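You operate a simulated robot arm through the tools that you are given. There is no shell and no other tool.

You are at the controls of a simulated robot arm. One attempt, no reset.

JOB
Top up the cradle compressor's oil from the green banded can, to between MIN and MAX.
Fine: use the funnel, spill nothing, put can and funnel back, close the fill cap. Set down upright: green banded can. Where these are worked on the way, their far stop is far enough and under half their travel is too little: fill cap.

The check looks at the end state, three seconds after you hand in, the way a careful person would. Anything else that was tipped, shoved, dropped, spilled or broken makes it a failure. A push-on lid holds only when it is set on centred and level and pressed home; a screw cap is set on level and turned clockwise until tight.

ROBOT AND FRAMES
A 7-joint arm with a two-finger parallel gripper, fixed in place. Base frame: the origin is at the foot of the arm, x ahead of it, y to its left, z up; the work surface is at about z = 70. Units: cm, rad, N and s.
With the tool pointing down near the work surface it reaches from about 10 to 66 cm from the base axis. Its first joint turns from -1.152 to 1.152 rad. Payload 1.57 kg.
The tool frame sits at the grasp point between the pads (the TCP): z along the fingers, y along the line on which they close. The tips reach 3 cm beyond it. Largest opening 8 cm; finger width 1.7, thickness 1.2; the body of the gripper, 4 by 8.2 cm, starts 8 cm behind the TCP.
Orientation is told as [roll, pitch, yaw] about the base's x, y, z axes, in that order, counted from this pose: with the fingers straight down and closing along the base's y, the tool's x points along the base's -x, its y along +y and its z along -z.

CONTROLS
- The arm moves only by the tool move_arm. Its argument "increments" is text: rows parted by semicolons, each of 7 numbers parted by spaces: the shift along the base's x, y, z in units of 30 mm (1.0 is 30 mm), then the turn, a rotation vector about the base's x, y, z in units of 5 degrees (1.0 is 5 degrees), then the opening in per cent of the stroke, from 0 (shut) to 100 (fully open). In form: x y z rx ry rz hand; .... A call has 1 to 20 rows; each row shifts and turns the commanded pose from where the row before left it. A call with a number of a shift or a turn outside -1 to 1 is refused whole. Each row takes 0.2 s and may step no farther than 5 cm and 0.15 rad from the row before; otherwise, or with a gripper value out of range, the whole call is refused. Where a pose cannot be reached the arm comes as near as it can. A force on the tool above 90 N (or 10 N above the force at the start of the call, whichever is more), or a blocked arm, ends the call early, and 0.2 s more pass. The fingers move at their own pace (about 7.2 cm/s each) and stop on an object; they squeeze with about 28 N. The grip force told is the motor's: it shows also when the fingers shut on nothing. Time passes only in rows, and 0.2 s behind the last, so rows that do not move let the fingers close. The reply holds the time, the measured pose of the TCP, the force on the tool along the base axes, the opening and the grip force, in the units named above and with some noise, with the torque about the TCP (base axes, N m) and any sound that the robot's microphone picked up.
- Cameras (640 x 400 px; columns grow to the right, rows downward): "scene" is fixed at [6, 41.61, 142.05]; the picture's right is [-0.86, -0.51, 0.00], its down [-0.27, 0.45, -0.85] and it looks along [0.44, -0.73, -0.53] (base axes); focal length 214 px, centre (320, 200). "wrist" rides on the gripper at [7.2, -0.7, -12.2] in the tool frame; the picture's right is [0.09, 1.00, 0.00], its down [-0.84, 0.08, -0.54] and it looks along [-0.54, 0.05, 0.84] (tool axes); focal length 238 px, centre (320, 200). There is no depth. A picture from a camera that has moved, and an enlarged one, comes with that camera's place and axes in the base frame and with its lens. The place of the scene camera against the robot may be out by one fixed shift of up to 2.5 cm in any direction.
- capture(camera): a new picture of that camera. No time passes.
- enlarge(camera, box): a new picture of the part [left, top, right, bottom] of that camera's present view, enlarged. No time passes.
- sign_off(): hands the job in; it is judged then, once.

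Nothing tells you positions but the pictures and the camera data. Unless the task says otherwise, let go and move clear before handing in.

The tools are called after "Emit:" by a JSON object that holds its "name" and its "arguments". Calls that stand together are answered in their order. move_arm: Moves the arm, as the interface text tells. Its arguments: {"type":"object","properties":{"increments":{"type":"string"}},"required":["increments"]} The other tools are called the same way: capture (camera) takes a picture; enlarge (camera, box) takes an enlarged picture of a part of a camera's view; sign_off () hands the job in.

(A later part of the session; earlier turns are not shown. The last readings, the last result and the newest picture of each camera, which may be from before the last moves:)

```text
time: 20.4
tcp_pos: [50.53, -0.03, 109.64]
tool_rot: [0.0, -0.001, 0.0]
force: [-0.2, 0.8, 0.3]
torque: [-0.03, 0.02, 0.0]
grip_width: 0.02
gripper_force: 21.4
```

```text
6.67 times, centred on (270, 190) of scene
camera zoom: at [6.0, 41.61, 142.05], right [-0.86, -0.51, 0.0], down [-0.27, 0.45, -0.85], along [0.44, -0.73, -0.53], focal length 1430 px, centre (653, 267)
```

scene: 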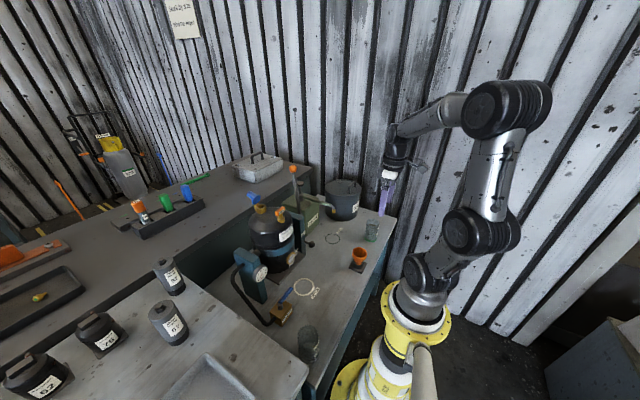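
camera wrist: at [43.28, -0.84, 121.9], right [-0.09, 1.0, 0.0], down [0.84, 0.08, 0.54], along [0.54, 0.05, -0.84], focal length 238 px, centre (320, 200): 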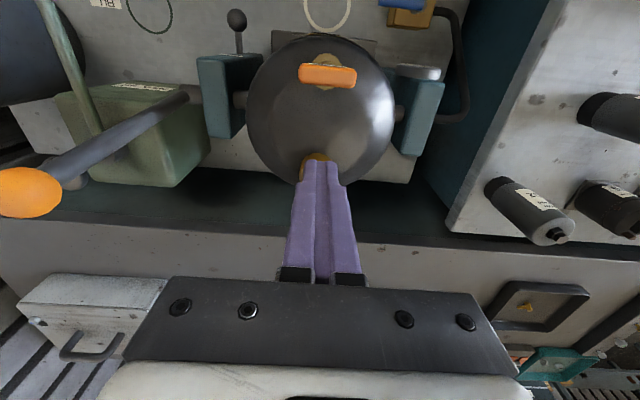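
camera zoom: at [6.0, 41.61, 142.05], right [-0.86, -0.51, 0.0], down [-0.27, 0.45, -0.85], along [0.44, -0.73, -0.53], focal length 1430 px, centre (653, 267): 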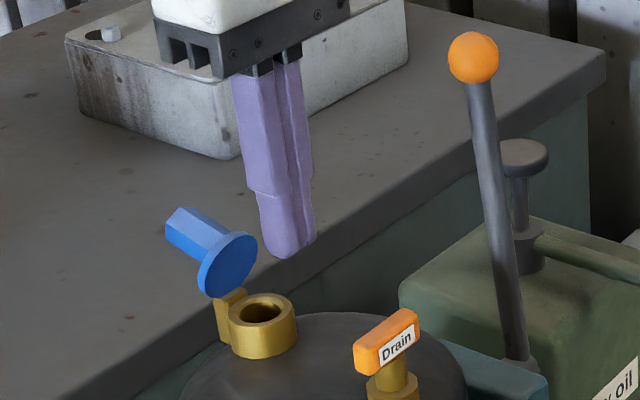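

The flange sprang back to the same angle as before pressing, so that may already be the stop. I'll check by gently pushing its inner face.

Emit:
{"name": "move_arm", "arguments": {"increments": "0 0 -0.6 0 0 0 0;0 0 -0.5 0 0 0 0;0.4 0 0 0 0 0 0;0.3 0 0 0 0 0 0;0.3 0 0 0 0 0 0;0.2 0 0 0 0 0 0"}}

Emit:
{"name": "enlarge", "arguments": {"camera": "scene", "box": [230, 160, 310, 220]}}

Emit:
{"name": "capture", "arguments": {"camera": "wrist"}}

```text
time: 21.8
tcp_pos: [54.08, -0.16, 106.22]
tool_rot: [0.0, -0.001, -0.001]
force: [-1.0, 0.8, -0.2]
torque: [0.03, -0.03, 0.02]
grip_width: 0.0
gripper_force: 21.5
```

```text
6.67 times, centred on (270, 190) of scene
camera zoom: at [6.0, 41.61, 142.05], right [-0.86, -0.51, 0.0], down [-0.27, 0.45, -0.85], along [0.44, -0.73, -0.53], focal length 1430 px, centre (653, 267)
```

zoom: 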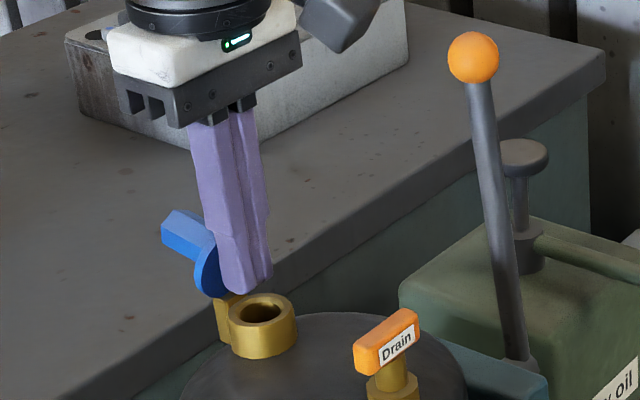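

```text
taken
camera wrist: at [46.94, -0.99, 118.53], right [-0.09, 1.0, 0.0], down [0.84, 0.08, 0.54], along [0.54, 0.05, -0.84], focal length 238 px, centre (320, 200)
```

wrist: 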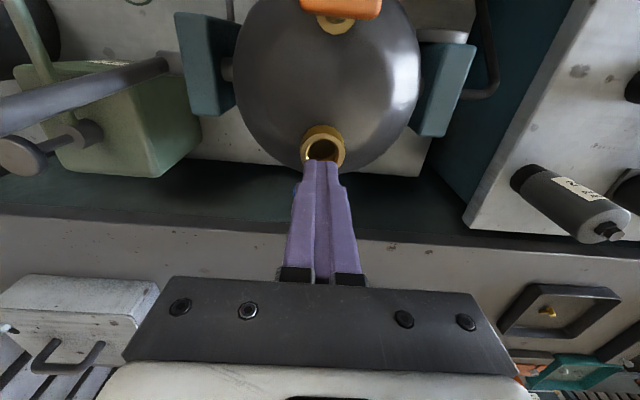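

Emit:
{"name": "move_arm", "arguments": {"increments": "0.2 0 0 0 0 0 0;0.2 0 0 0 0 0 0;0.2 0 0 0 0 0 0"}}

Emit:
{"name": "enlarge", "arguments": {"camera": "scene", "box": [230, 160, 310, 220]}}

```text
time: 22.6
tcp_pos: [55.32, -0.19, 106.24]
tool_rot: [0.001, 0.015, 0.002]
force: [-32.5, 1.7, 6.6]
torque: [-0.13, 0.98, 0.08]
grip_width: 0.01
gripper_force: 21.2
```

```text
6.67 times, centred on (270, 190) of scene
camera zoom: at [5.89, 41.62, 142.05], right [-0.86, -0.51, 0.0], down [-0.27, 0.45, -0.85], along [0.44, -0.73, -0.53], focal length 1430 px, centre (653, 267)
```

zoom: 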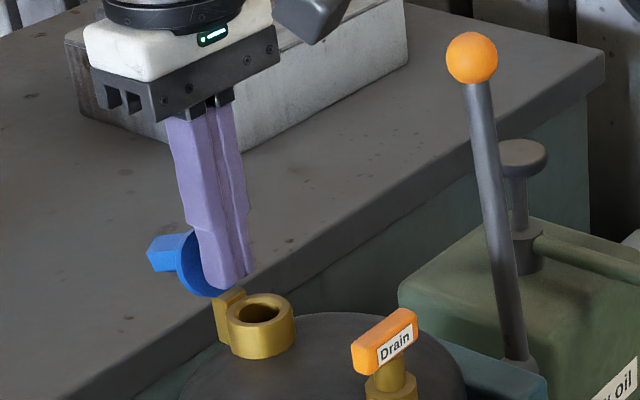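

Emit:
{"name": "move_arm", "arguments": {"increments": "0.15 0 0 0 0 0 0;0.15 0 0 0 0 0 0;-0.6 0 0 0 0 0 0;-0.8 0 0 0 0 0 0;0 0 0.8 0 0 0 0"}}

Emit:
{"name": "enlarge", "arguments": {"camera": "scene", "box": [230, 160, 310, 220]}}

```text
time: 23.8
tcp_pos: [52.56, -0.02, 108.72]
tool_rot: [0.001, -0.001, 0.002]
force: [-0.2, 0.5, 0.5]
torque: [0.01, -0.03, -0.04]
grip_width: 0.0
gripper_force: 21.0
```

```text
6.67 times, centred on (270, 190) of scene
camera zoom: at [6.0, 41.61, 142.05], right [-0.86, -0.51, 0.0], down [-0.27, 0.45, -0.85], along [0.44, -0.73, -0.53], focal length 1430 px, centre (653, 267)
```

zoom: 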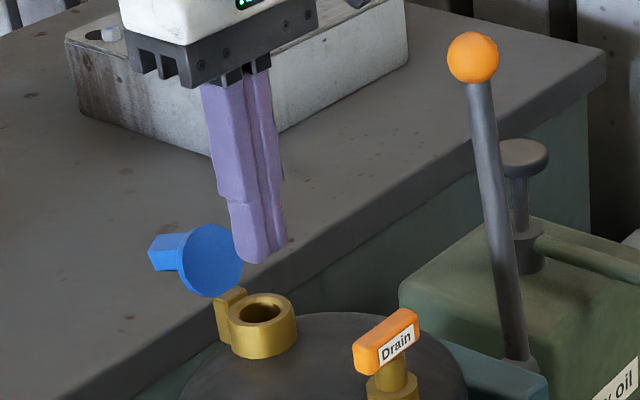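

The cap now stays well past 90°, so it's open. Next, the funnel: I take its rim centre to be (22.8, -20.3, 78.4). I'll move above it with the gripper open.

Emit:
{"name": "move_arm", "arguments": {"increments": "-0.3 0 1 0 0 0 0;-0.3 0 1 0 0 0 0;-0.93 -0.676 -0.5 0 0 0 20;-0.93 -0.676 -0.5 0 0 0 40;-0.93 -0.676 -0.5 0 0 0 60;-0.93 -0.676 -0.5 0 0 0 80;-0.93 -0.676 -0.5 0 0 0 100;-0.93 -0.676 -0.5 0 0 0 100;-0.93 -0.676 -0.5 0 0 0 100;-0.93 -0.676 -0.5 0 0 0 100;-0.93 -0.676 -0.5 0 0 0 100;-0.93 -0.676 -0.5 0 0 0 100;0 0 -1 0 0 0 100;0 0 -1 0 0 0 100;0 0 -1 0 0 0 100"}}

Emit:
{"name": "capture", "arguments": {"camera": "wrist"}}

Emit:
{"name": "enlarge", "arguments": {"camera": "scene", "box": [310, 190, 430, 290]}}

```text
time: 27.0
tcp_pos: [22.96, -20.5, 90.42]
tool_rot: [0.0, 0.0, 0.001]
force: [-0.1, -0.3, -0.2]
torque: [0.01, 0.02, -0.01]
grip_width: 7.99
gripper_force: 0.0
```

```text
taken
camera wrist: at [15.72, -21.35, 102.82], right [-0.09, 1.0, 0.0], down [0.84, 0.08, 0.54], along [0.54, 0.05, -0.84], focal length 238 px, centre (320, 200)
```

wrist: 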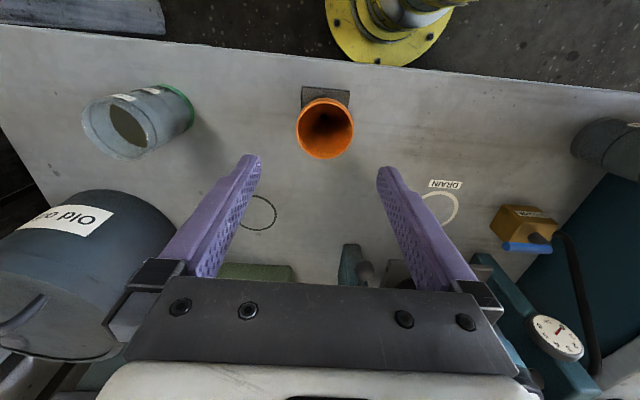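

```text
4.00 times, centred on (370, 240) of scene
camera zoom: at [6.0, 41.61, 142.05], right [-0.86, -0.51, 0.0], down [-0.27, 0.45, -0.85], along [0.44, -0.73, -0.53], focal length 858 px, centre (120, 40)
```

zoom: 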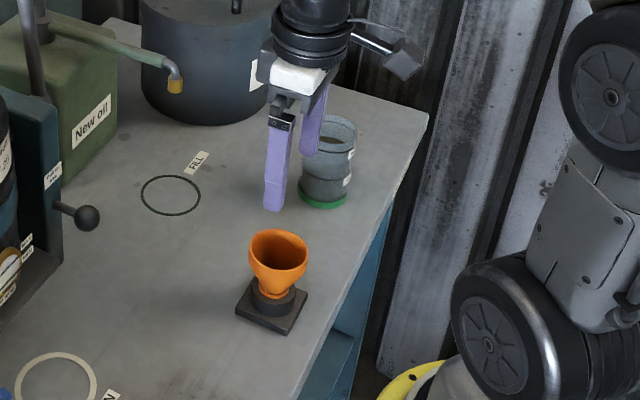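

The view confirms the funnel at (22.65, -20.25), so I'll descend and grip it just under the rim.

Emit:
{"name": "move_arm", "arguments": {"increments": "-0.09 0.09 -0.9 0 0 0 100;0 0 -0.9 0 0 0 100;0 0 -0.9 0 0 0 100;0 0 -0.9 0 0 0 100;0 0 -0.75 0 0 0 100"}}

Emit:
{"name": "capture", "arguments": {"camera": "wrist"}}

Emit:
{"name": "enlarge", "arguments": {"camera": "scene", "box": [335, 225, 385, 285]}}

```text
time: 28.2
tcp_pos: [22.6, -20.28, 77.68]
tool_rot: [-0.001, 0.0, 0.001]
force: [-0.1, -0.8, -0.4]
torque: [0.01, -0.02, -0.01]
grip_width: 8.0
gripper_force: 0.0
```

```text
taken
camera wrist: at [15.42, -21.13, 89.95], right [-0.09, 1.0, 0.0], down [0.84, 0.08, 0.54], along [0.54, 0.05, -0.84], focal length 238 px, centre (320, 200)
```

wrist: 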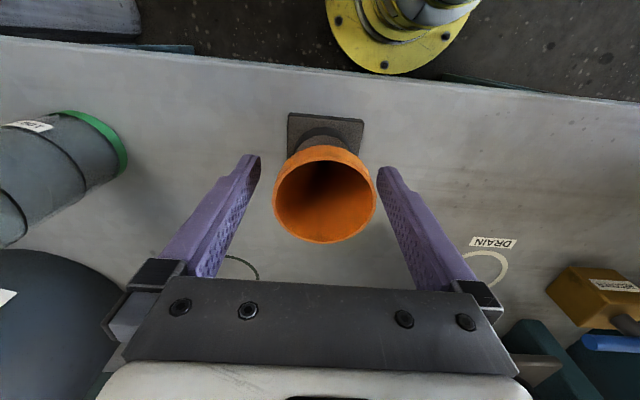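

```text
6.67 times, centred on (360, 255) of scene
camera zoom: at [6.0, 41.61, 142.05], right [-0.86, -0.51, 0.0], down [-0.27, 0.45, -0.85], along [0.44, -0.73, -0.53], focal length 1430 px, centre (53, -167)
```

zoom: 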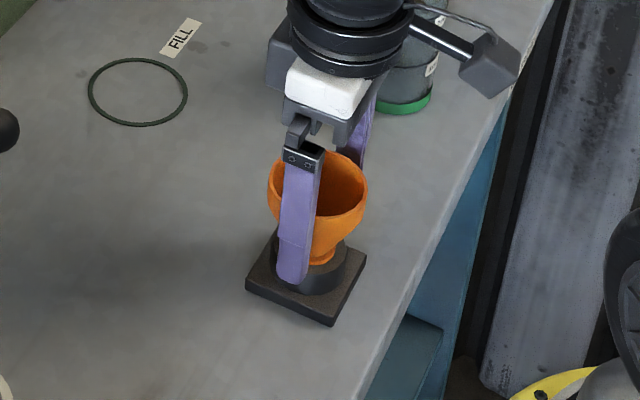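

Emit:
{"name": "move_arm", "arguments": {"increments": "-0.04 0 -0.08 0 0 0 100;0 0 0 0 0 0 60;0 0 0 0 0 0 40;0 0 0 0 0 0 40;0 0 0 0 0 0 40;0 0 0 0 0 0 40"}}

Emit:
{"name": "capture", "arguments": {"camera": "wrist"}}

```text
time: 29.6
tcp_pos: [22.38, -20.39, 77.51]
tool_rot: [0.0, 0.001, 0.001]
force: [-0.5, -0.3, 0.4]
torque: [0.02, 0.0, 0.0]
grip_width: 5.92
gripper_force: 28.2
```

```text
taken
camera wrist: at [15.29, -21.19, 89.79], right [-0.09, 1.0, 0.0], down [0.84, 0.08, 0.54], along [0.54, 0.05, -0.84], focal length 238 px, centre (320, 200)
```

wrist: 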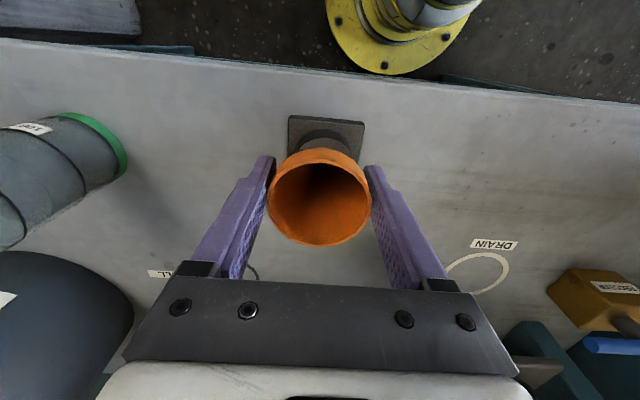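

I have the funnel at a width of 5.92. Now I'll lift it straight up.

Emit:
{"name": "move_arm", "arguments": {"increments": "0 0 0.3 0 0 0 40;0 0 0.5 0 0 0 40;0 0 0.8 0 0 0 40;0 0 1 0 0 0 40;0 0 1 0 0 0 40"}}

Emit:
{"name": "enlarge", "arguments": {"camera": "scene", "box": [325, 185, 405, 285]}}

Emit:
{"name": "capture", "arguments": {"camera": "wrist"}}

```text
time: 30.8
tcp_pos: [22.42, -20.14, 88.18]
tool_rot: [-0.002, -0.001, -0.001]
force: [-0.3, -0.2, 0.6]
torque: [0.03, -0.03, 0.0]
grip_width: 5.88
gripper_force: 28.2
```

```text
4.00 times, centred on (365, 235) of scene
camera zoom: at [6.0, 41.61, 142.05], right [-0.86, -0.51, 0.0], down [-0.27, 0.45, -0.85], along [0.44, -0.73, -0.53], focal length 858 px, centre (140, 60)
```

zoom: 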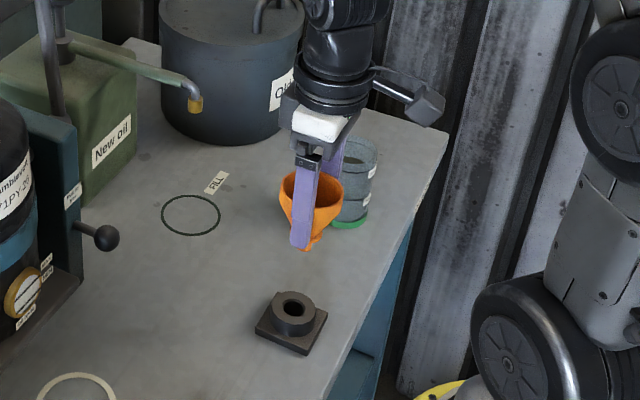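

```text
taken
camera wrist: at [15.13, -21.03, 100.41], right [-0.09, 1.0, 0.0], down [0.84, 0.08, 0.54], along [0.54, 0.05, -0.84], focal length 238 px, centre (320, 200)
```

wrist: 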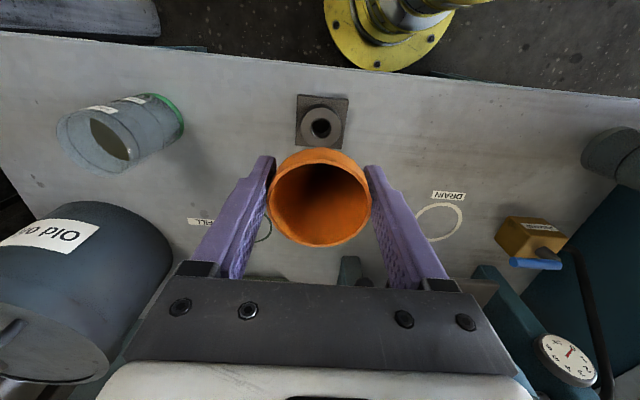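

Emit:
{"name": "enlarge", "arguments": {"camera": "scene", "box": [340, 215, 375, 255]}}

Emit:
{"name": "enlarge", "arguments": {"camera": "wrist", "box": [290, 90, 350, 150]}}

```text
10.00 times, centred on (358, 235) of scene
camera zoom: at [6.0, 41.61, 142.05], right [-0.86, -0.51, 0.0], down [-0.27, 0.45, -0.85], along [0.44, -0.73, -0.53], focal length 2145 px, centre (-55, -150)
```

zoom: 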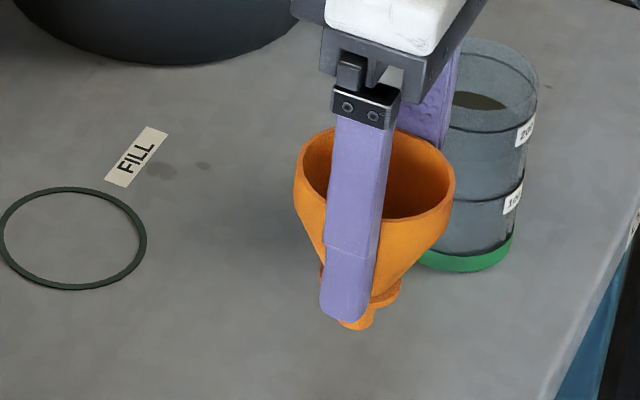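

```text
6.67 times, centred on (320, 120) of wrist
camera zoom: at [15.13, -21.03, 100.41], right [-0.09, 1.0, 0.0], down [0.84, 0.08, 0.54], along [0.54, 0.05, -0.84], focal length 1589 px, centre (320, 733)
```

zoom: 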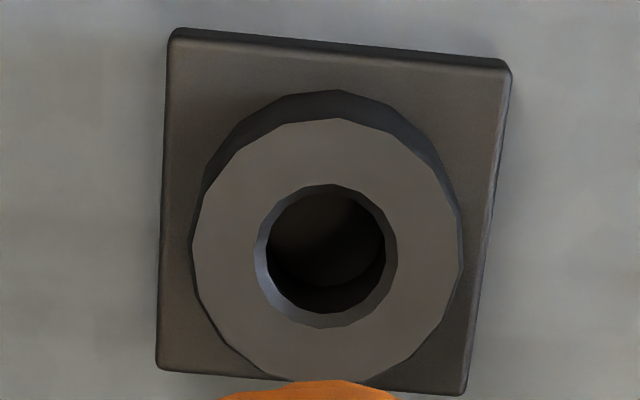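

The funnel is free and hangs straight. The fill neck is at (53.55, -0.23, 101.2), so I'll carry the funnel up and over to hover above it.

Emit:
{"name": "move_arm", "arguments": {"increments": "0 0 1 0 0 0 40;0 0 1 0 0 0 40;0 0 1 0 0 0 40;0 0 1 0 0 0 40;0 0 1 0 0 0 40;0 0 1 0 0 0 40;0.946 0.606 0.28 0 0 0 40;0.946 0.606 0.28 0 0 0 40;0.946 0.606 0.28 0 0 0 40;0.946 0.606 0.28 0 0 0 40;0.946 0.606 0.28 0 0 0 40;0.946 0.606 0.28 0 0 0 40;0.946 0.606 0.28 0 0 0 40;0.946 0.606 0.28 0 0 0 40;0.946 0.606 0.28 0 0 0 40;0.946 0.606 0 0 0 0 40;0.946 0.606 0 0 0 0 40;0 0 0 0 0 0 40"}}

Emit:
{"name": "capture", "arguments": {"camera": "wrist"}}

Emit:
{"name": "enlarge", "arguments": {"camera": "scene", "box": [230, 140, 330, 220]}}

```text
time: 34.6
tcp_pos: [53.67, -0.31, 113.68]
tool_rot: [0.0, 0.0, -0.001]
force: [0.5, 0.5, -0.3]
torque: [0.02, -0.01, 0.05]
grip_width: 5.91
gripper_force: 28.1
```

```text
taken
camera wrist: at [46.51, -1.18, 125.97], right [-0.09, 1.0, 0.0], down [0.84, 0.08, 0.54], along [0.54, 0.05, -0.84], focal length 238 px, centre (320, 200)
```

wrist: 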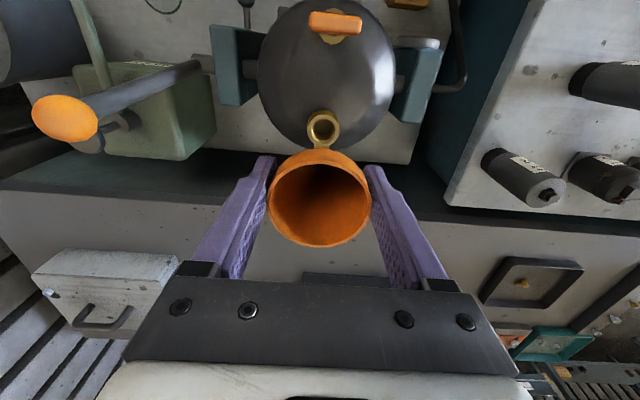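

```text
5.00 times, centred on (280, 180) of scene
camera zoom: at [6.01, 41.61, 142.05], right [-0.86, -0.51, 0.0], down [-0.27, 0.45, -0.85], along [0.44, -0.73, -0.53], focal length 1072 px, centre (520, 300)
```

zoom: 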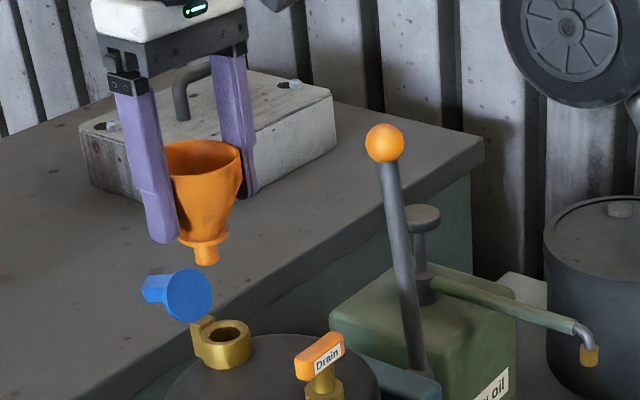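

Emit:
{"name": "enlarge", "arguments": {"camera": "wrist", "box": [290, 95, 355, 160]}}

Emit:
{"name": "enlarge", "arguments": {"camera": "scene", "box": [245, 175, 285, 215]}}

```text
6.15 times, centred on (322, 128) of wrist
camera zoom: at [46.51, -1.18, 125.97], right [-0.09, 1.0, 0.0], down [0.84, 0.08, 0.54], along [0.54, 0.05, -0.84], focal length 1467 px, centre (305, 646)
```

zoom: 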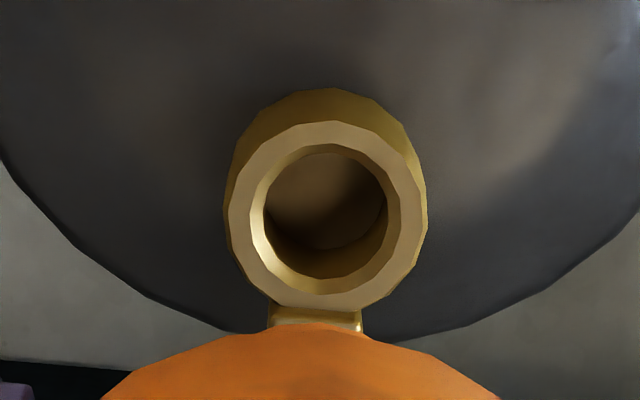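

```text
10.00 times, centred on (265, 195) of scene
camera zoom: at [6.01, 41.61, 142.05], right [-0.86, -0.51, 0.0], down [-0.27, 0.45, -0.85], along [0.44, -0.73, -0.53], focal length 2145 px, centre (870, 250)
```

zoom: 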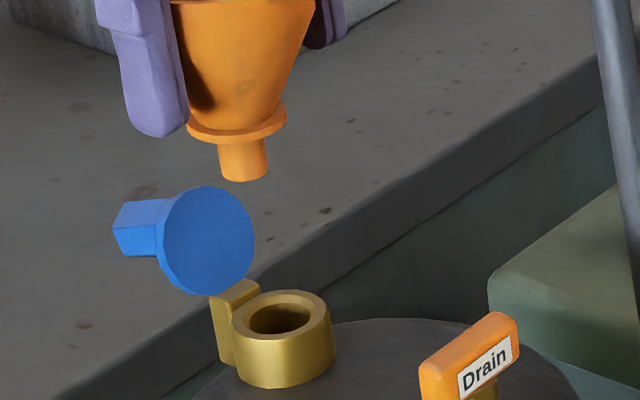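

The funnel hangs cleanly and the bore is about 0.3 cm to +y of it. I'll shift and descend to just above the neck, then re-check.

Emit:
{"name": "move_arm", "arguments": {"increments": "0 0.09 -0.6 0 0 0 40;0 0 -0.6 0 0 0 40;0 0 -0.5 0 0 0 40;0 0 0 0 0 0 40"}}

Emit:
{"name": "enlarge", "arguments": {"camera": "scene", "box": [245, 175, 285, 215]}}

Emit:
{"name": "capture", "arguments": {"camera": "wrist"}}

```text
time: 35.6
tcp_pos: [53.81, 0.17, 108.66]
tool_rot: [0.0, -0.001, 0.001]
force: [-0.3, 0.2, -0.9]
torque: [0.0, 0.02, -0.03]
grip_width: 5.91
gripper_force: 28.0
```

```text
10.00 times, centred on (265, 195) of scene
camera zoom: at [6.0, 41.61, 142.05], right [-0.86, -0.51, 0.0], down [-0.27, 0.45, -0.85], along [0.44, -0.73, -0.53], focal length 2145 px, centre (870, 250)
```

zoom: 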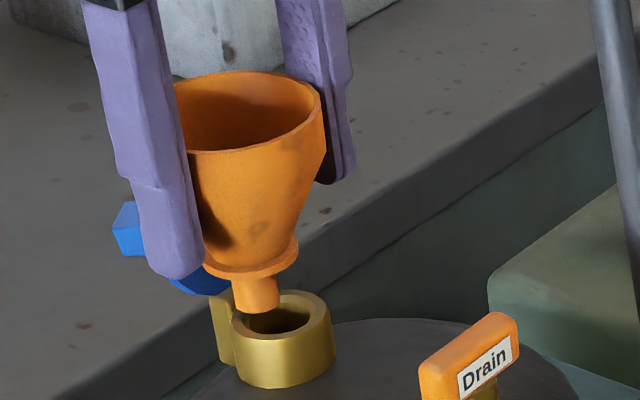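

```text
taken
camera wrist: at [46.62, -0.84, 120.9], right [-0.09, 1.0, 0.0], down [0.84, 0.08, 0.54], along [0.54, 0.05, -0.84], focal length 238 px, centre (320, 200)
```

wrist: 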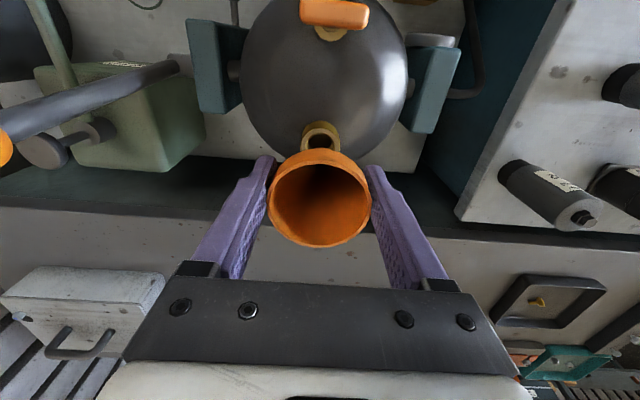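

Emit:
{"name": "enlarge", "arguments": {"camera": "wrist", "box": [255, 110, 385, 250]}}

Emit:
{"name": "enlarge", "arguments": {"camera": "wrist", "box": [295, 105, 345, 160]}}

Emit:
{"name": "enlarge", "arguments": {"camera": "scene", "box": [254, 192, 284, 216]}}

```text
2.86 times, centred on (320, 180) of wrist
camera zoom: at [46.62, -0.84, 120.9], right [-0.09, 1.0, 0.0], down [0.84, 0.08, 0.54], along [0.54, 0.05, -0.84], focal length 681 px, centre (320, 257)
```

zoom: 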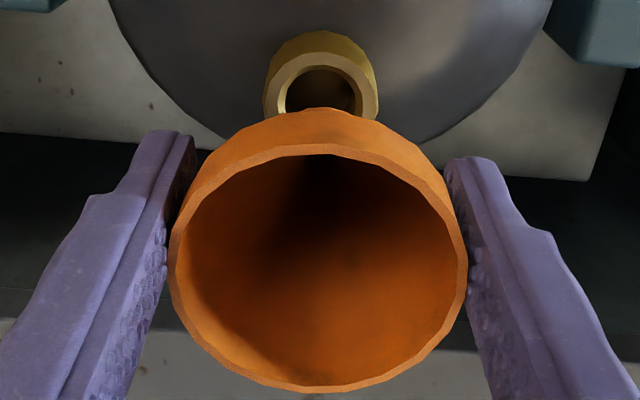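

```text
7.27 times, centred on (320, 132) of wrist
camera zoom: at [46.62, -0.84, 120.9], right [-0.09, 1.0, 0.0], down [0.84, 0.08, 0.54], along [0.54, 0.05, -0.84], focal length 1734 px, centre (320, 691)
```

zoom: 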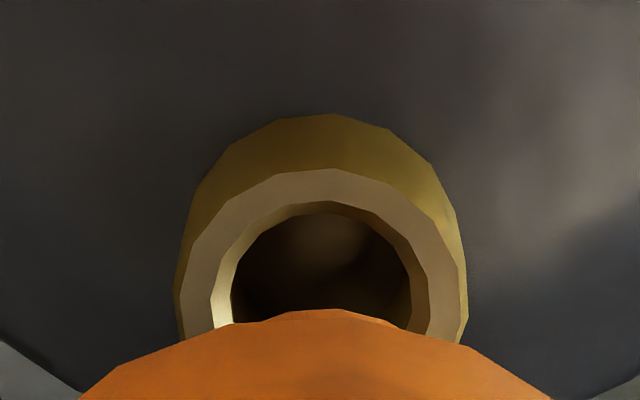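

```text
16.00 times, centred on (269, 204) of scene
camera zoom: at [6.0, 41.61, 142.05], right [-0.86, -0.51, 0.0], down [-0.27, 0.45, -0.85], along [0.44, -0.73, -0.53], focal length 3432 px, centre (1136, 136)
```

zoom: 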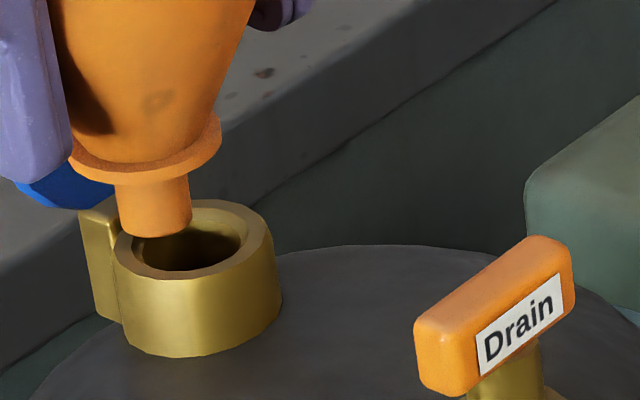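

Lining up from two views, the spout looks about 0.6–1 cm too far in +x. I'll raise slightly, shift back and re-check.

Emit:
{"name": "move_arm", "arguments": {"increments": "-0.2 0 0.15 0 0 0 40;0 0 0 0 0 0 40;0 0 0 0 0 0 40"}}

Emit:
{"name": "enlarge", "arguments": {"camera": "scene", "box": [254, 186, 284, 210]}}

Emit:
{"name": "enlarge", "arguments": {"camera": "wrist", "box": [255, 110, 385, 250]}}

Emit:
{"name": "enlarge", "arguments": {"camera": "scene", "box": [240, 166, 300, 214]}}

```text
time: 36.4
tcp_pos: [53.14, 0.05, 109.08]
tool_rot: [0.0, 0.002, 0.0]
force: [-0.1, -0.8, 0.3]
torque: [0.01, 0.0, -0.01]
grip_width: 5.92
gripper_force: 28.0
```

```text
16.00 times, centred on (269, 198) of scene
camera zoom: at [6.0, 41.61, 142.05], right [-0.86, -0.51, 0.0], down [-0.27, 0.45, -0.85], along [0.44, -0.73, -0.53], focal length 3432 px, centre (1136, 232)
```

zoom: 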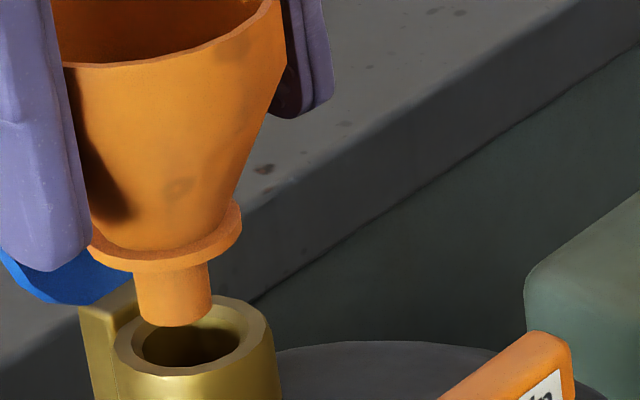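

```text
2.86 times, centred on (320, 180) of wrist
camera zoom: at [45.92, -0.78, 121.36], right [-0.09, 1.0, 0.0], down [0.84, 0.08, 0.54], along [0.54, 0.05, -0.84], focal length 681 px, centre (320, 257)
```

zoom: 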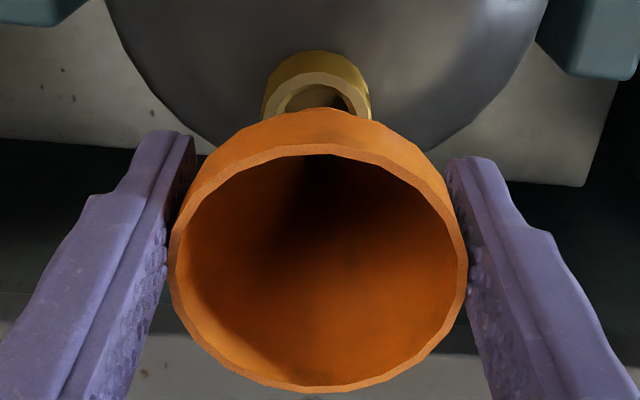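

```text
8.33 times, centred on (270, 190) of scene
camera zoom: at [6.0, 41.61, 142.05], right [-0.86, -0.51, 0.0], down [-0.27, 0.45, -0.85], along [0.44, -0.73, -0.53], focal length 1787 px, centre (737, 283)
```

zoom: 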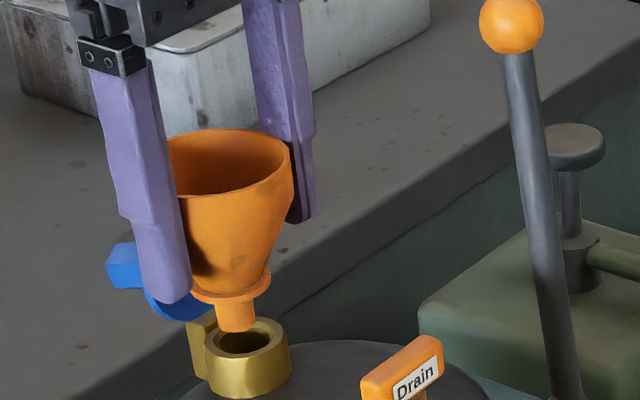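

Emit:
{"name": "move_arm", "arguments": {"increments": "-0.1 -0.025 0 0 0 0 40;0 0 0 0 0 0 40;0 0 0 0 0 0 40"}}

Emit:
{"name": "enlarge", "arguments": {"camera": "scene", "box": [254, 190, 284, 214]}}

Emit:
{"name": "enlarge", "arguments": {"camera": "wrist", "box": [295, 105, 345, 160]}}

```text
time: 37.2
tcp_pos: [52.84, 0.03, 109.04]
tool_rot: [-0.001, 0.0, 0.0]
force: [0.4, 1.2, 0.5]
torque: [0.02, 0.01, 0.01]
grip_width: 5.92
gripper_force: 27.9
```

```text
16.00 times, centred on (269, 202) of scene
camera zoom: at [6.0, 41.61, 142.05], right [-0.86, -0.51, 0.0], down [-0.27, 0.45, -0.85], along [0.44, -0.73, -0.53], focal length 3432 px, centre (1136, 168)
```

zoom: 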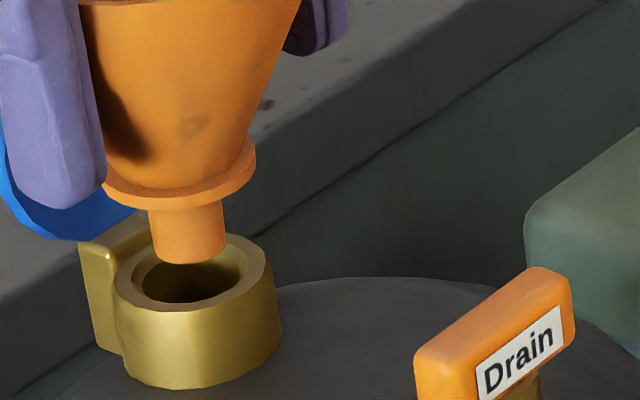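

```text
7.27 times, centred on (320, 132) of wrist
camera zoom: at [45.62, -0.89, 121.36], right [-0.09, 1.0, 0.0], down [0.84, 0.08, 0.54], along [0.54, 0.05, -0.84], focal length 1734 px, centre (320, 691)
```

zoom: 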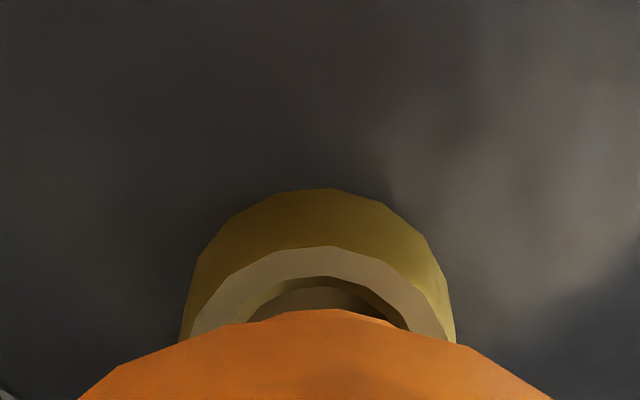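

The spout is now above the bore in both views, so I'll lower slowly.

Emit:
{"name": "move_arm", "arguments": {"increments": "0 0 -0.1 0 0 0 40;0 0 -0.1 0 0 0 40;0 0 -0.1 0 0 0 40;0 0 -0.1 0 0 0 40"}}

Emit:
{"name": "enlarge", "arguments": {"camera": "scene", "box": [254, 190, 284, 214]}}

```text
time: 38.2
tcp_pos: [52.66, -0.12, 107.71]
tool_rot: [0.001, 0.001, 0.0]
force: [-0.5, -0.2, -0.2]
torque: [0.02, -0.02, 0.02]
grip_width: 5.89
gripper_force: 28.0
```

```text
16.00 times, centred on (269, 202) of scene
camera zoom: at [6.0, 41.61, 142.05], right [-0.86, -0.51, 0.0], down [-0.27, 0.45, -0.85], along [0.44, -0.73, -0.53], focal length 3432 px, centre (1136, 168)
```

zoom: 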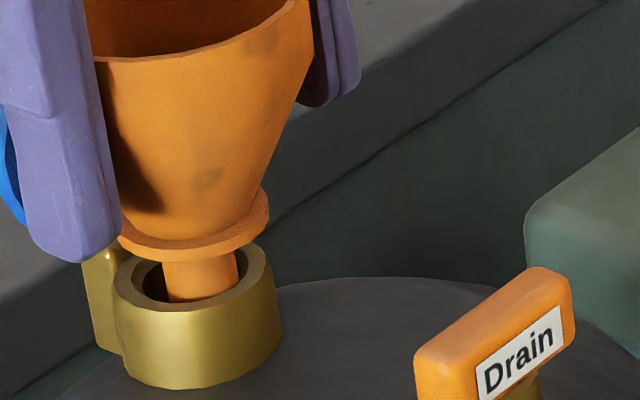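

Emit:
{"name": "move_arm", "arguments": {"increments": "0 0 -0.1 0 0 0 40;0 0 -0.1 0 0 0 40;0 0 -0.1 0 0 0 40"}}

Emit:
{"name": "enlarge", "arguments": {"camera": "scene", "box": [254, 190, 284, 214]}}

```text
time: 39.0
tcp_pos: [52.74, 0.02, 107.05]
tool_rot: [0.001, -0.002, 0.0]
force: [1.7, 0.2, -0.2]
torque: [0.01, -0.11, 0.01]
grip_width: 5.89
gripper_force: 27.8
```

```text
16.00 times, centred on (269, 202) of scene
camera zoom: at [6.01, 41.61, 142.05], right [-0.86, -0.51, 0.0], down [-0.27, 0.45, -0.85], along [0.44, -0.73, -0.53], focal length 3432 px, centre (1136, 168)
```

zoom: 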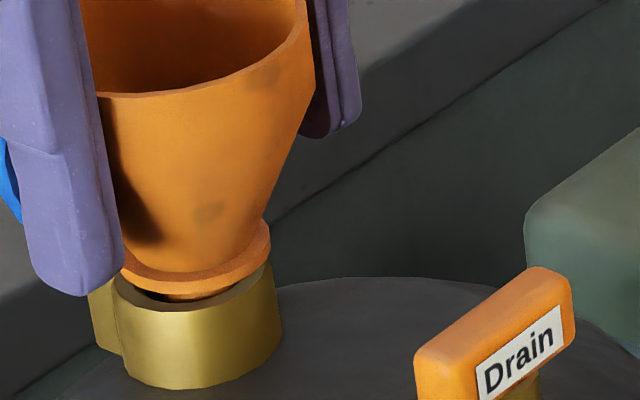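

Emit:
{"name": "move_arm", "arguments": {"increments": "0 0 -0.07 0 0 0 40;0 0 -0.07 0 0 0 40;0 0 -0.07 0 0 0 40"}}

Emit:
{"name": "enlarge", "arguments": {"camera": "scene", "box": [254, 190, 284, 214]}}

```text
time: 39.8
tcp_pos: [52.84, 0.02, 106.53]
tool_rot: [0.0, -0.001, 0.001]
force: [0.5, 2.6, 5.5]
torque: [-0.01, -0.03, -0.01]
grip_width: 5.87
gripper_force: 28.3
```

```text
16.00 times, centred on (269, 202) of scene
camera zoom: at [5.99, 41.62, 142.04], right [-0.86, -0.51, 0.0], down [-0.27, 0.45, -0.85], along [0.44, -0.73, -0.53], focal length 3432 px, centre (1136, 168)
```

zoom: 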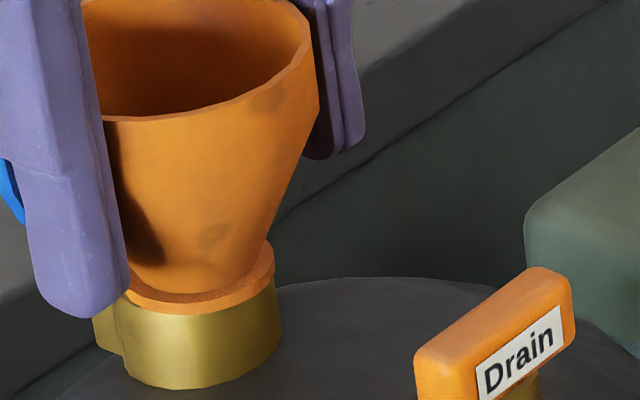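

The funnel is seated, with a light 5 N upward force. I'll release it and rise straight up.

Emit:
{"name": "move_arm", "arguments": {"increments": "0 0 0.03 0 0 0 75;0 0 0 0 0 0 100;0 0 0 0 0 0 100;0 0 0 0 0 0 100"}}

Emit:
{"name": "enlarge", "arguments": {"camera": "scene", "box": [250, 185, 290, 217]}}

Emit:
{"name": "capture", "arguments": {"camera": "wrist"}}

```text
time: 40.8
tcp_pos: [52.88, -0.09, 106.5]
tool_rot: [-0.001, -0.001, -0.001]
force: [-0.2, 0.4, -0.6]
torque: [-0.01, -0.01, -0.01]
grip_width: 8.0
gripper_force: 0.1
```

```text
12.50 times, centred on (270, 201) of scene
camera zoom: at [6.0, 41.61, 142.05], right [-0.86, -0.51, 0.0], down [-0.27, 0.45, -0.85], along [0.44, -0.73, -0.53], focal length 2681 px, centre (945, 188)
```

zoom: 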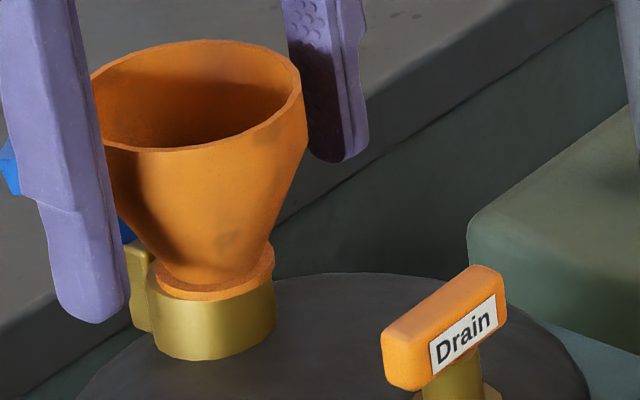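

```text
taken
camera wrist: at [45.57, -0.95, 118.75], right [-0.09, 1.0, 0.0], down [0.84, 0.08, 0.54], along [0.54, 0.05, -0.84], focal length 238 px, centre (320, 200)
```

wrist: 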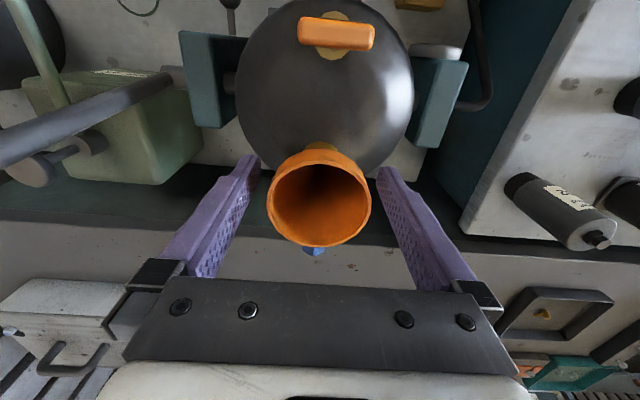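

The funnel stands upright on the neck by itself. I'll rise clear, then go over to the green-banded can.

Emit:
{"name": "move_arm", "arguments": {"increments": "0 0 0.5 0 0 0 100;0 0 1 0 0 0 100;0 0 1 0 0 0 100;-1 -0.2 0.5 0 0 0 100;-1 -0.2 0 0 0 0 100;-1 -0.2 0 0 0 0 100;-1 -0.2 0 0 0 0 100;-1 -0.2 0 0 0 0 100;-1 -0.2 0 0 0 0 100;-0.45 -0.97 -0.5 0 0 0 100;-0.45 -0.97 -0.5 0 0 0 100;-0.45 -0.97 -0.5 0 0 0 100;-0.45 -0.97 -0.5 0 0 0 100;-0.45 -0.97 -0.5 0 0 0 100;-0.45 -0.97 -0.5 0 0 0 100;-0.45 -0.97 -0.5 0 0 0 100;-0.45 -0.97 -0.5 0 0 0 100;-0.45 -0.97 -0.5 0 0 0 100;-0.45 -0.97 -0.5 0 0 0 100;-0.45 -0.97 -0.5 0 0 0 100"}}

Emit:
{"name": "capture", "arguments": {"camera": "wrist"}}

Emit:
{"name": "capture", "arguments": {"camera": "scene"}}

```text
time: 45.0
tcp_pos: [20.05, -35.52, 98.84]
tool_rot: [0.0, 0.001, 0.002]
force: [0.0, 0.0, 0.3]
torque: [0.02, -0.01, 0.01]
grip_width: 8.0
gripper_force: 0.0
```

```text
taken
camera wrist: at [12.84, -36.43, 111.1], right [-0.09, 1.0, 0.0], down [0.84, 0.08, 0.54], along [0.54, 0.05, -0.84], focal length 238 px, centre (320, 200)
```

wrist: 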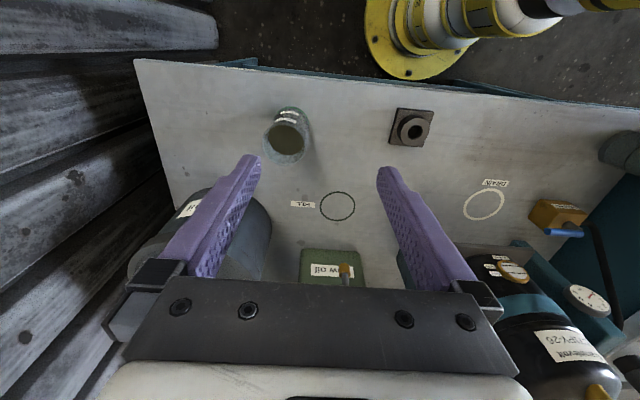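

```text
taken
```

scene: 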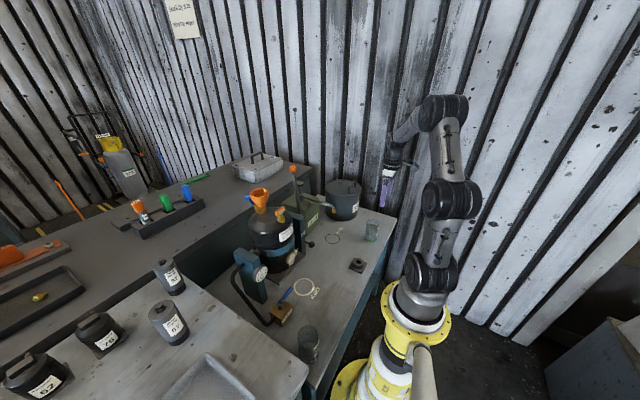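

Emit:
{"name": "enlarge", "arguments": {"camera": "wrist", "box": [250, 90, 330, 170]}}

Emit:
{"name": "enlarge", "arguments": {"camera": "scene", "box": [358, 212, 388, 248]}}

Emit:
{"name": "enlarge", "arguments": {"camera": "wrist", "box": [470, 240, 570, 300]}}

Emit:
{"name": "enlarge", "arguments": {"camera": "scene", "box": [240, 180, 290, 220]}}

```text
5.00 times, centred on (290, 130) of wrist
camera zoom: at [12.84, -36.43, 111.1], right [-0.09, 1.0, 0.0], down [0.84, 0.08, 0.54], along [0.54, 0.05, -0.84], focal length 1192 px, centre (470, 550)
```

zoom: 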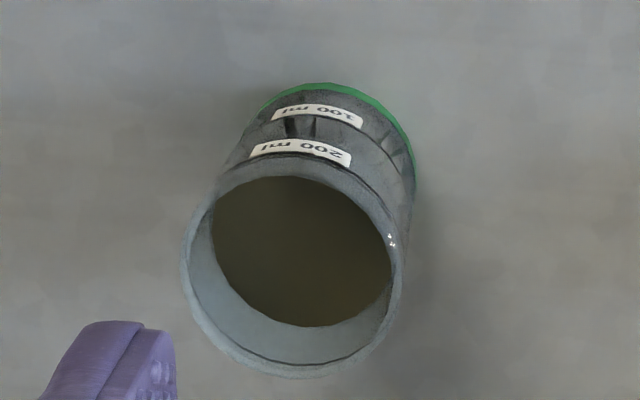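

```text
11.11 times, centred on (373, 230) of scene
camera zoom: at [6.0, 41.61, 142.05], right [-0.86, -0.51, 0.0], down [-0.27, 0.45, -0.85], along [0.44, -0.73, -0.53], focal length 2383 px, centre (-269, -133)
```

zoom: 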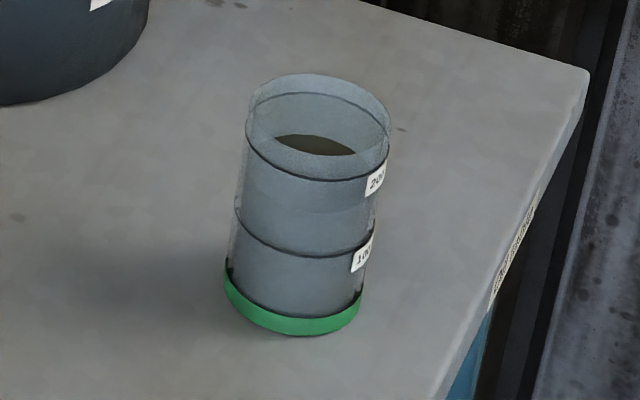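

```text
6.40 times, centred on (520, 270) of wrist
camera zoom: at [12.84, -36.43, 111.1], right [-0.09, 1.0, 0.0], down [0.84, 0.08, 0.54], along [0.54, 0.05, -0.84], focal length 1525 px, centre (-960, -248)
```

zoom: 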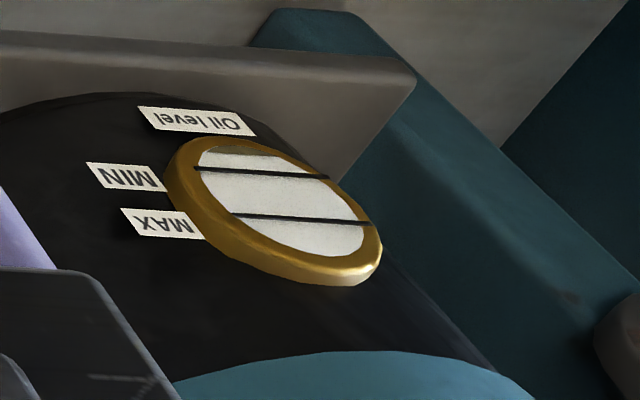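

```text
10.00 times, centred on (265, 200) of scene
camera zoom: at [6.0, 41.61, 142.05], right [-0.86, -0.51, 0.0], down [-0.27, 0.45, -0.85], along [0.44, -0.73, -0.53], focal length 2145 px, centre (870, 200)
```

zoom: 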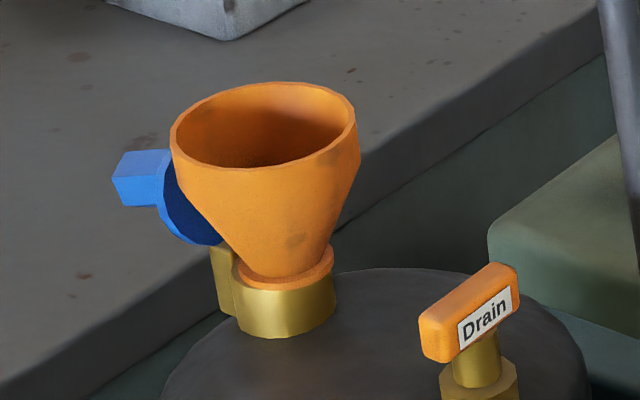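

The funnel is seated clear of the cap. The can is at about (24.2, -40.2), with its rim at z≈79.5 and a diameter of about 6.1. I'll yaw to -45°, the direction I plan to pour in, and hover over it.

Emit:
{"name": "move_arm", "arguments": {"increments": "0.154 -0.174 -0.2 0 0 -1 100;0.154 -0.174 -0.2 0 0 -1 100;0.154 -0.174 -0.2 0 0 -1 100;0.154 -0.174 -0.2 0 0 -1 100;0.154 -0.174 -0.2 0 0 -1 100;0.154 -0.174 -0.2 0 0 -1 100;0.154 -0.174 -0.2 0 0 -1 100;0.154 -0.174 -0.2 0 0 -1 100;0.154 -0.174 -0.2 0 0 -1 100;0 0 0 0 0 0 100"}}

Emit:
{"name": "capture", "arguments": {"camera": "wrist"}}

Emit:
{"name": "enlarge", "arguments": {"camera": "scene", "box": [330, 160, 430, 260]}}

```text
time: 47.2
tcp_pos: [24.13, -40.25, 93.55]
tool_rot: [0.0, 0.0, -0.785]
force: [-0.1, 0.8, 1.3]
torque: [-0.01, -0.02, 0.01]
grip_width: 7.99
gripper_force: 0.1
```

```text
taken
camera wrist: at [18.53, -35.91, 105.95], right [0.64, 0.77, 0.0], down [0.65, -0.54, 0.54], along [0.42, -0.35, -0.84], focal length 238 px, centre (320, 200)
```

wrist: 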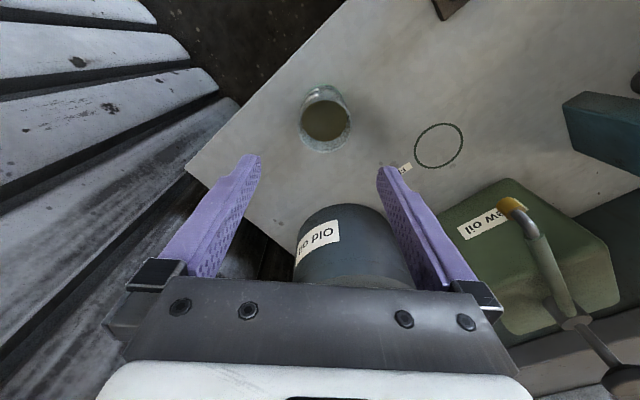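

```text
4.00 times, centred on (380, 210) of scene
camera zoom: at [6.0, 41.61, 142.05], right [-0.86, -0.51, 0.0], down [-0.27, 0.45, -0.85], along [0.44, -0.73, -0.53], focal length 858 px, centre (80, 160)
```

zoom: 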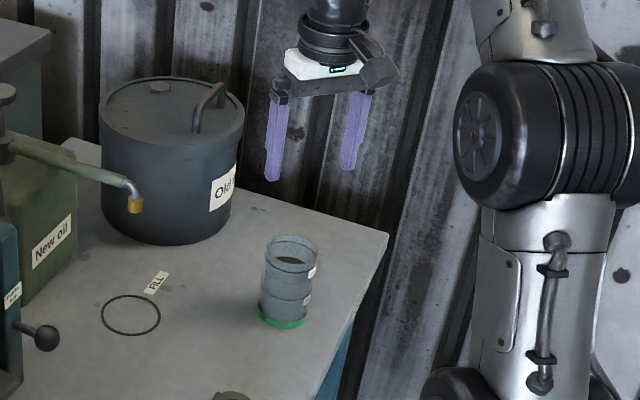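

Emit:
{"name": "enlarge", "arguments": {"camera": "wrist", "box": [280, 70, 370, 170]}}

```text
4.00 times, centred on (325, 120) of wrist
camera zoom: at [18.53, -35.91, 105.95], right [0.64, 0.77, 0.0], down [0.65, -0.54, 0.54], along [0.42, -0.35, -0.84], focal length 953 px, centre (300, 520)
```

zoom: 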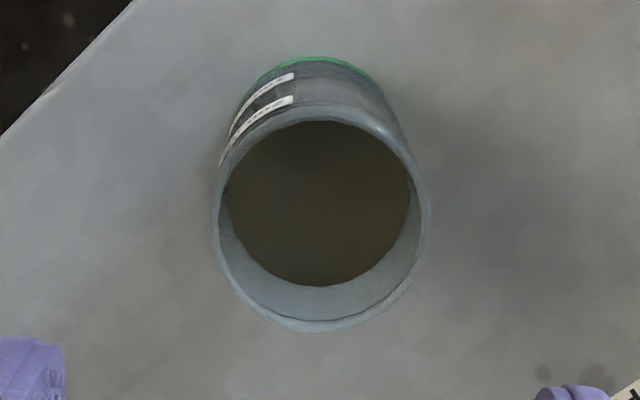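

The can is about 0.4 cm off along the closing line, so I'll correct for that, descend and check before gripping.

Emit:
{"name": "move_arm", "arguments": {"increments": "0.09 0.11 -0.9 0 0 0 100;0 0 -0.9 0 0 0 100;0 0 -0.9 0 0 0 100;0 0 -0.9 0 0 0 100;0 0 -0.9 0 0 0 100;0 0 -0.9 0 0 0 100;0 0 -0.4 0 0 0 100;0 0 0 0 0 0 100"}}

Emit:
{"name": "capture", "arguments": {"camera": "wrist"}}

Emit:
{"name": "enlarge", "arguments": {"camera": "scene", "box": [340, 190, 410, 260]}}

```text
time: 49.0
tcp_pos: [24.37, -40.08, 75.98]
tool_rot: [-0.002, 0.0, -0.784]
force: [0.0, 0.2, -0.5]
torque: [-0.01, -0.01, 0.01]
grip_width: 7.99
gripper_force: 0.0
```

```text
taken
camera wrist: at [18.8, -35.73, 88.31], right [0.64, 0.77, 0.0], down [0.65, -0.54, 0.54], along [0.42, -0.35, -0.84], focal length 238 px, centre (320, 200)
```

wrist: 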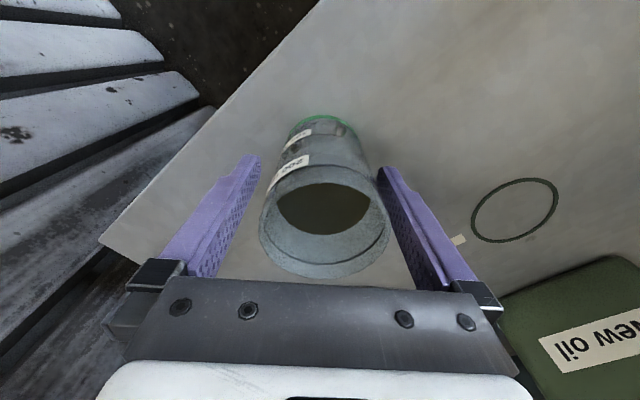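

```text
5.71 times, centred on (375, 225) of scene
camera zoom: at [6.0, 41.61, 142.05], right [-0.86, -0.51, 0.0], down [-0.27, 0.45, -0.85], along [0.44, -0.73, -0.53], focal length 1226 px, centre (6, 57)
```

zoom: 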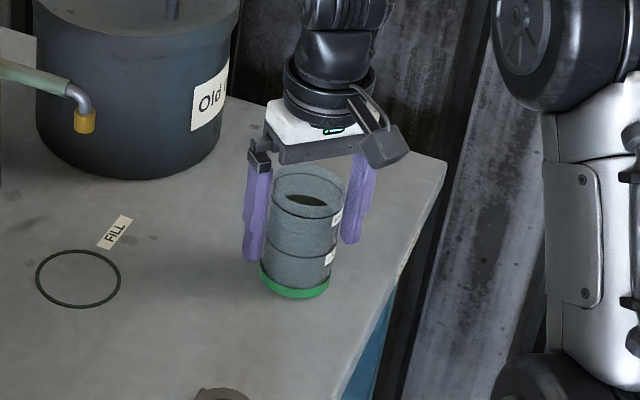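

Emit:
{"name": "enlarge", "arguments": {"camera": "wrist", "box": [230, 110, 410, 290]}}

```text
2.22 times, centred on (320, 200) of wrist
camera zoom: at [18.8, -35.73, 88.31], right [0.64, 0.77, 0.0], down [0.65, -0.54, 0.54], along [0.42, -0.35, -0.84], focal length 530 px, centre (320, 200)
```

zoom: 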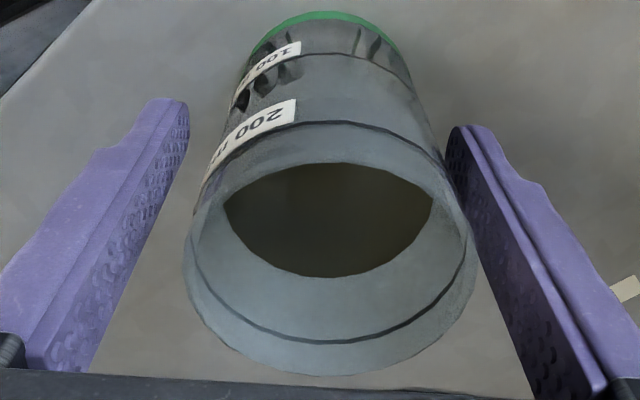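

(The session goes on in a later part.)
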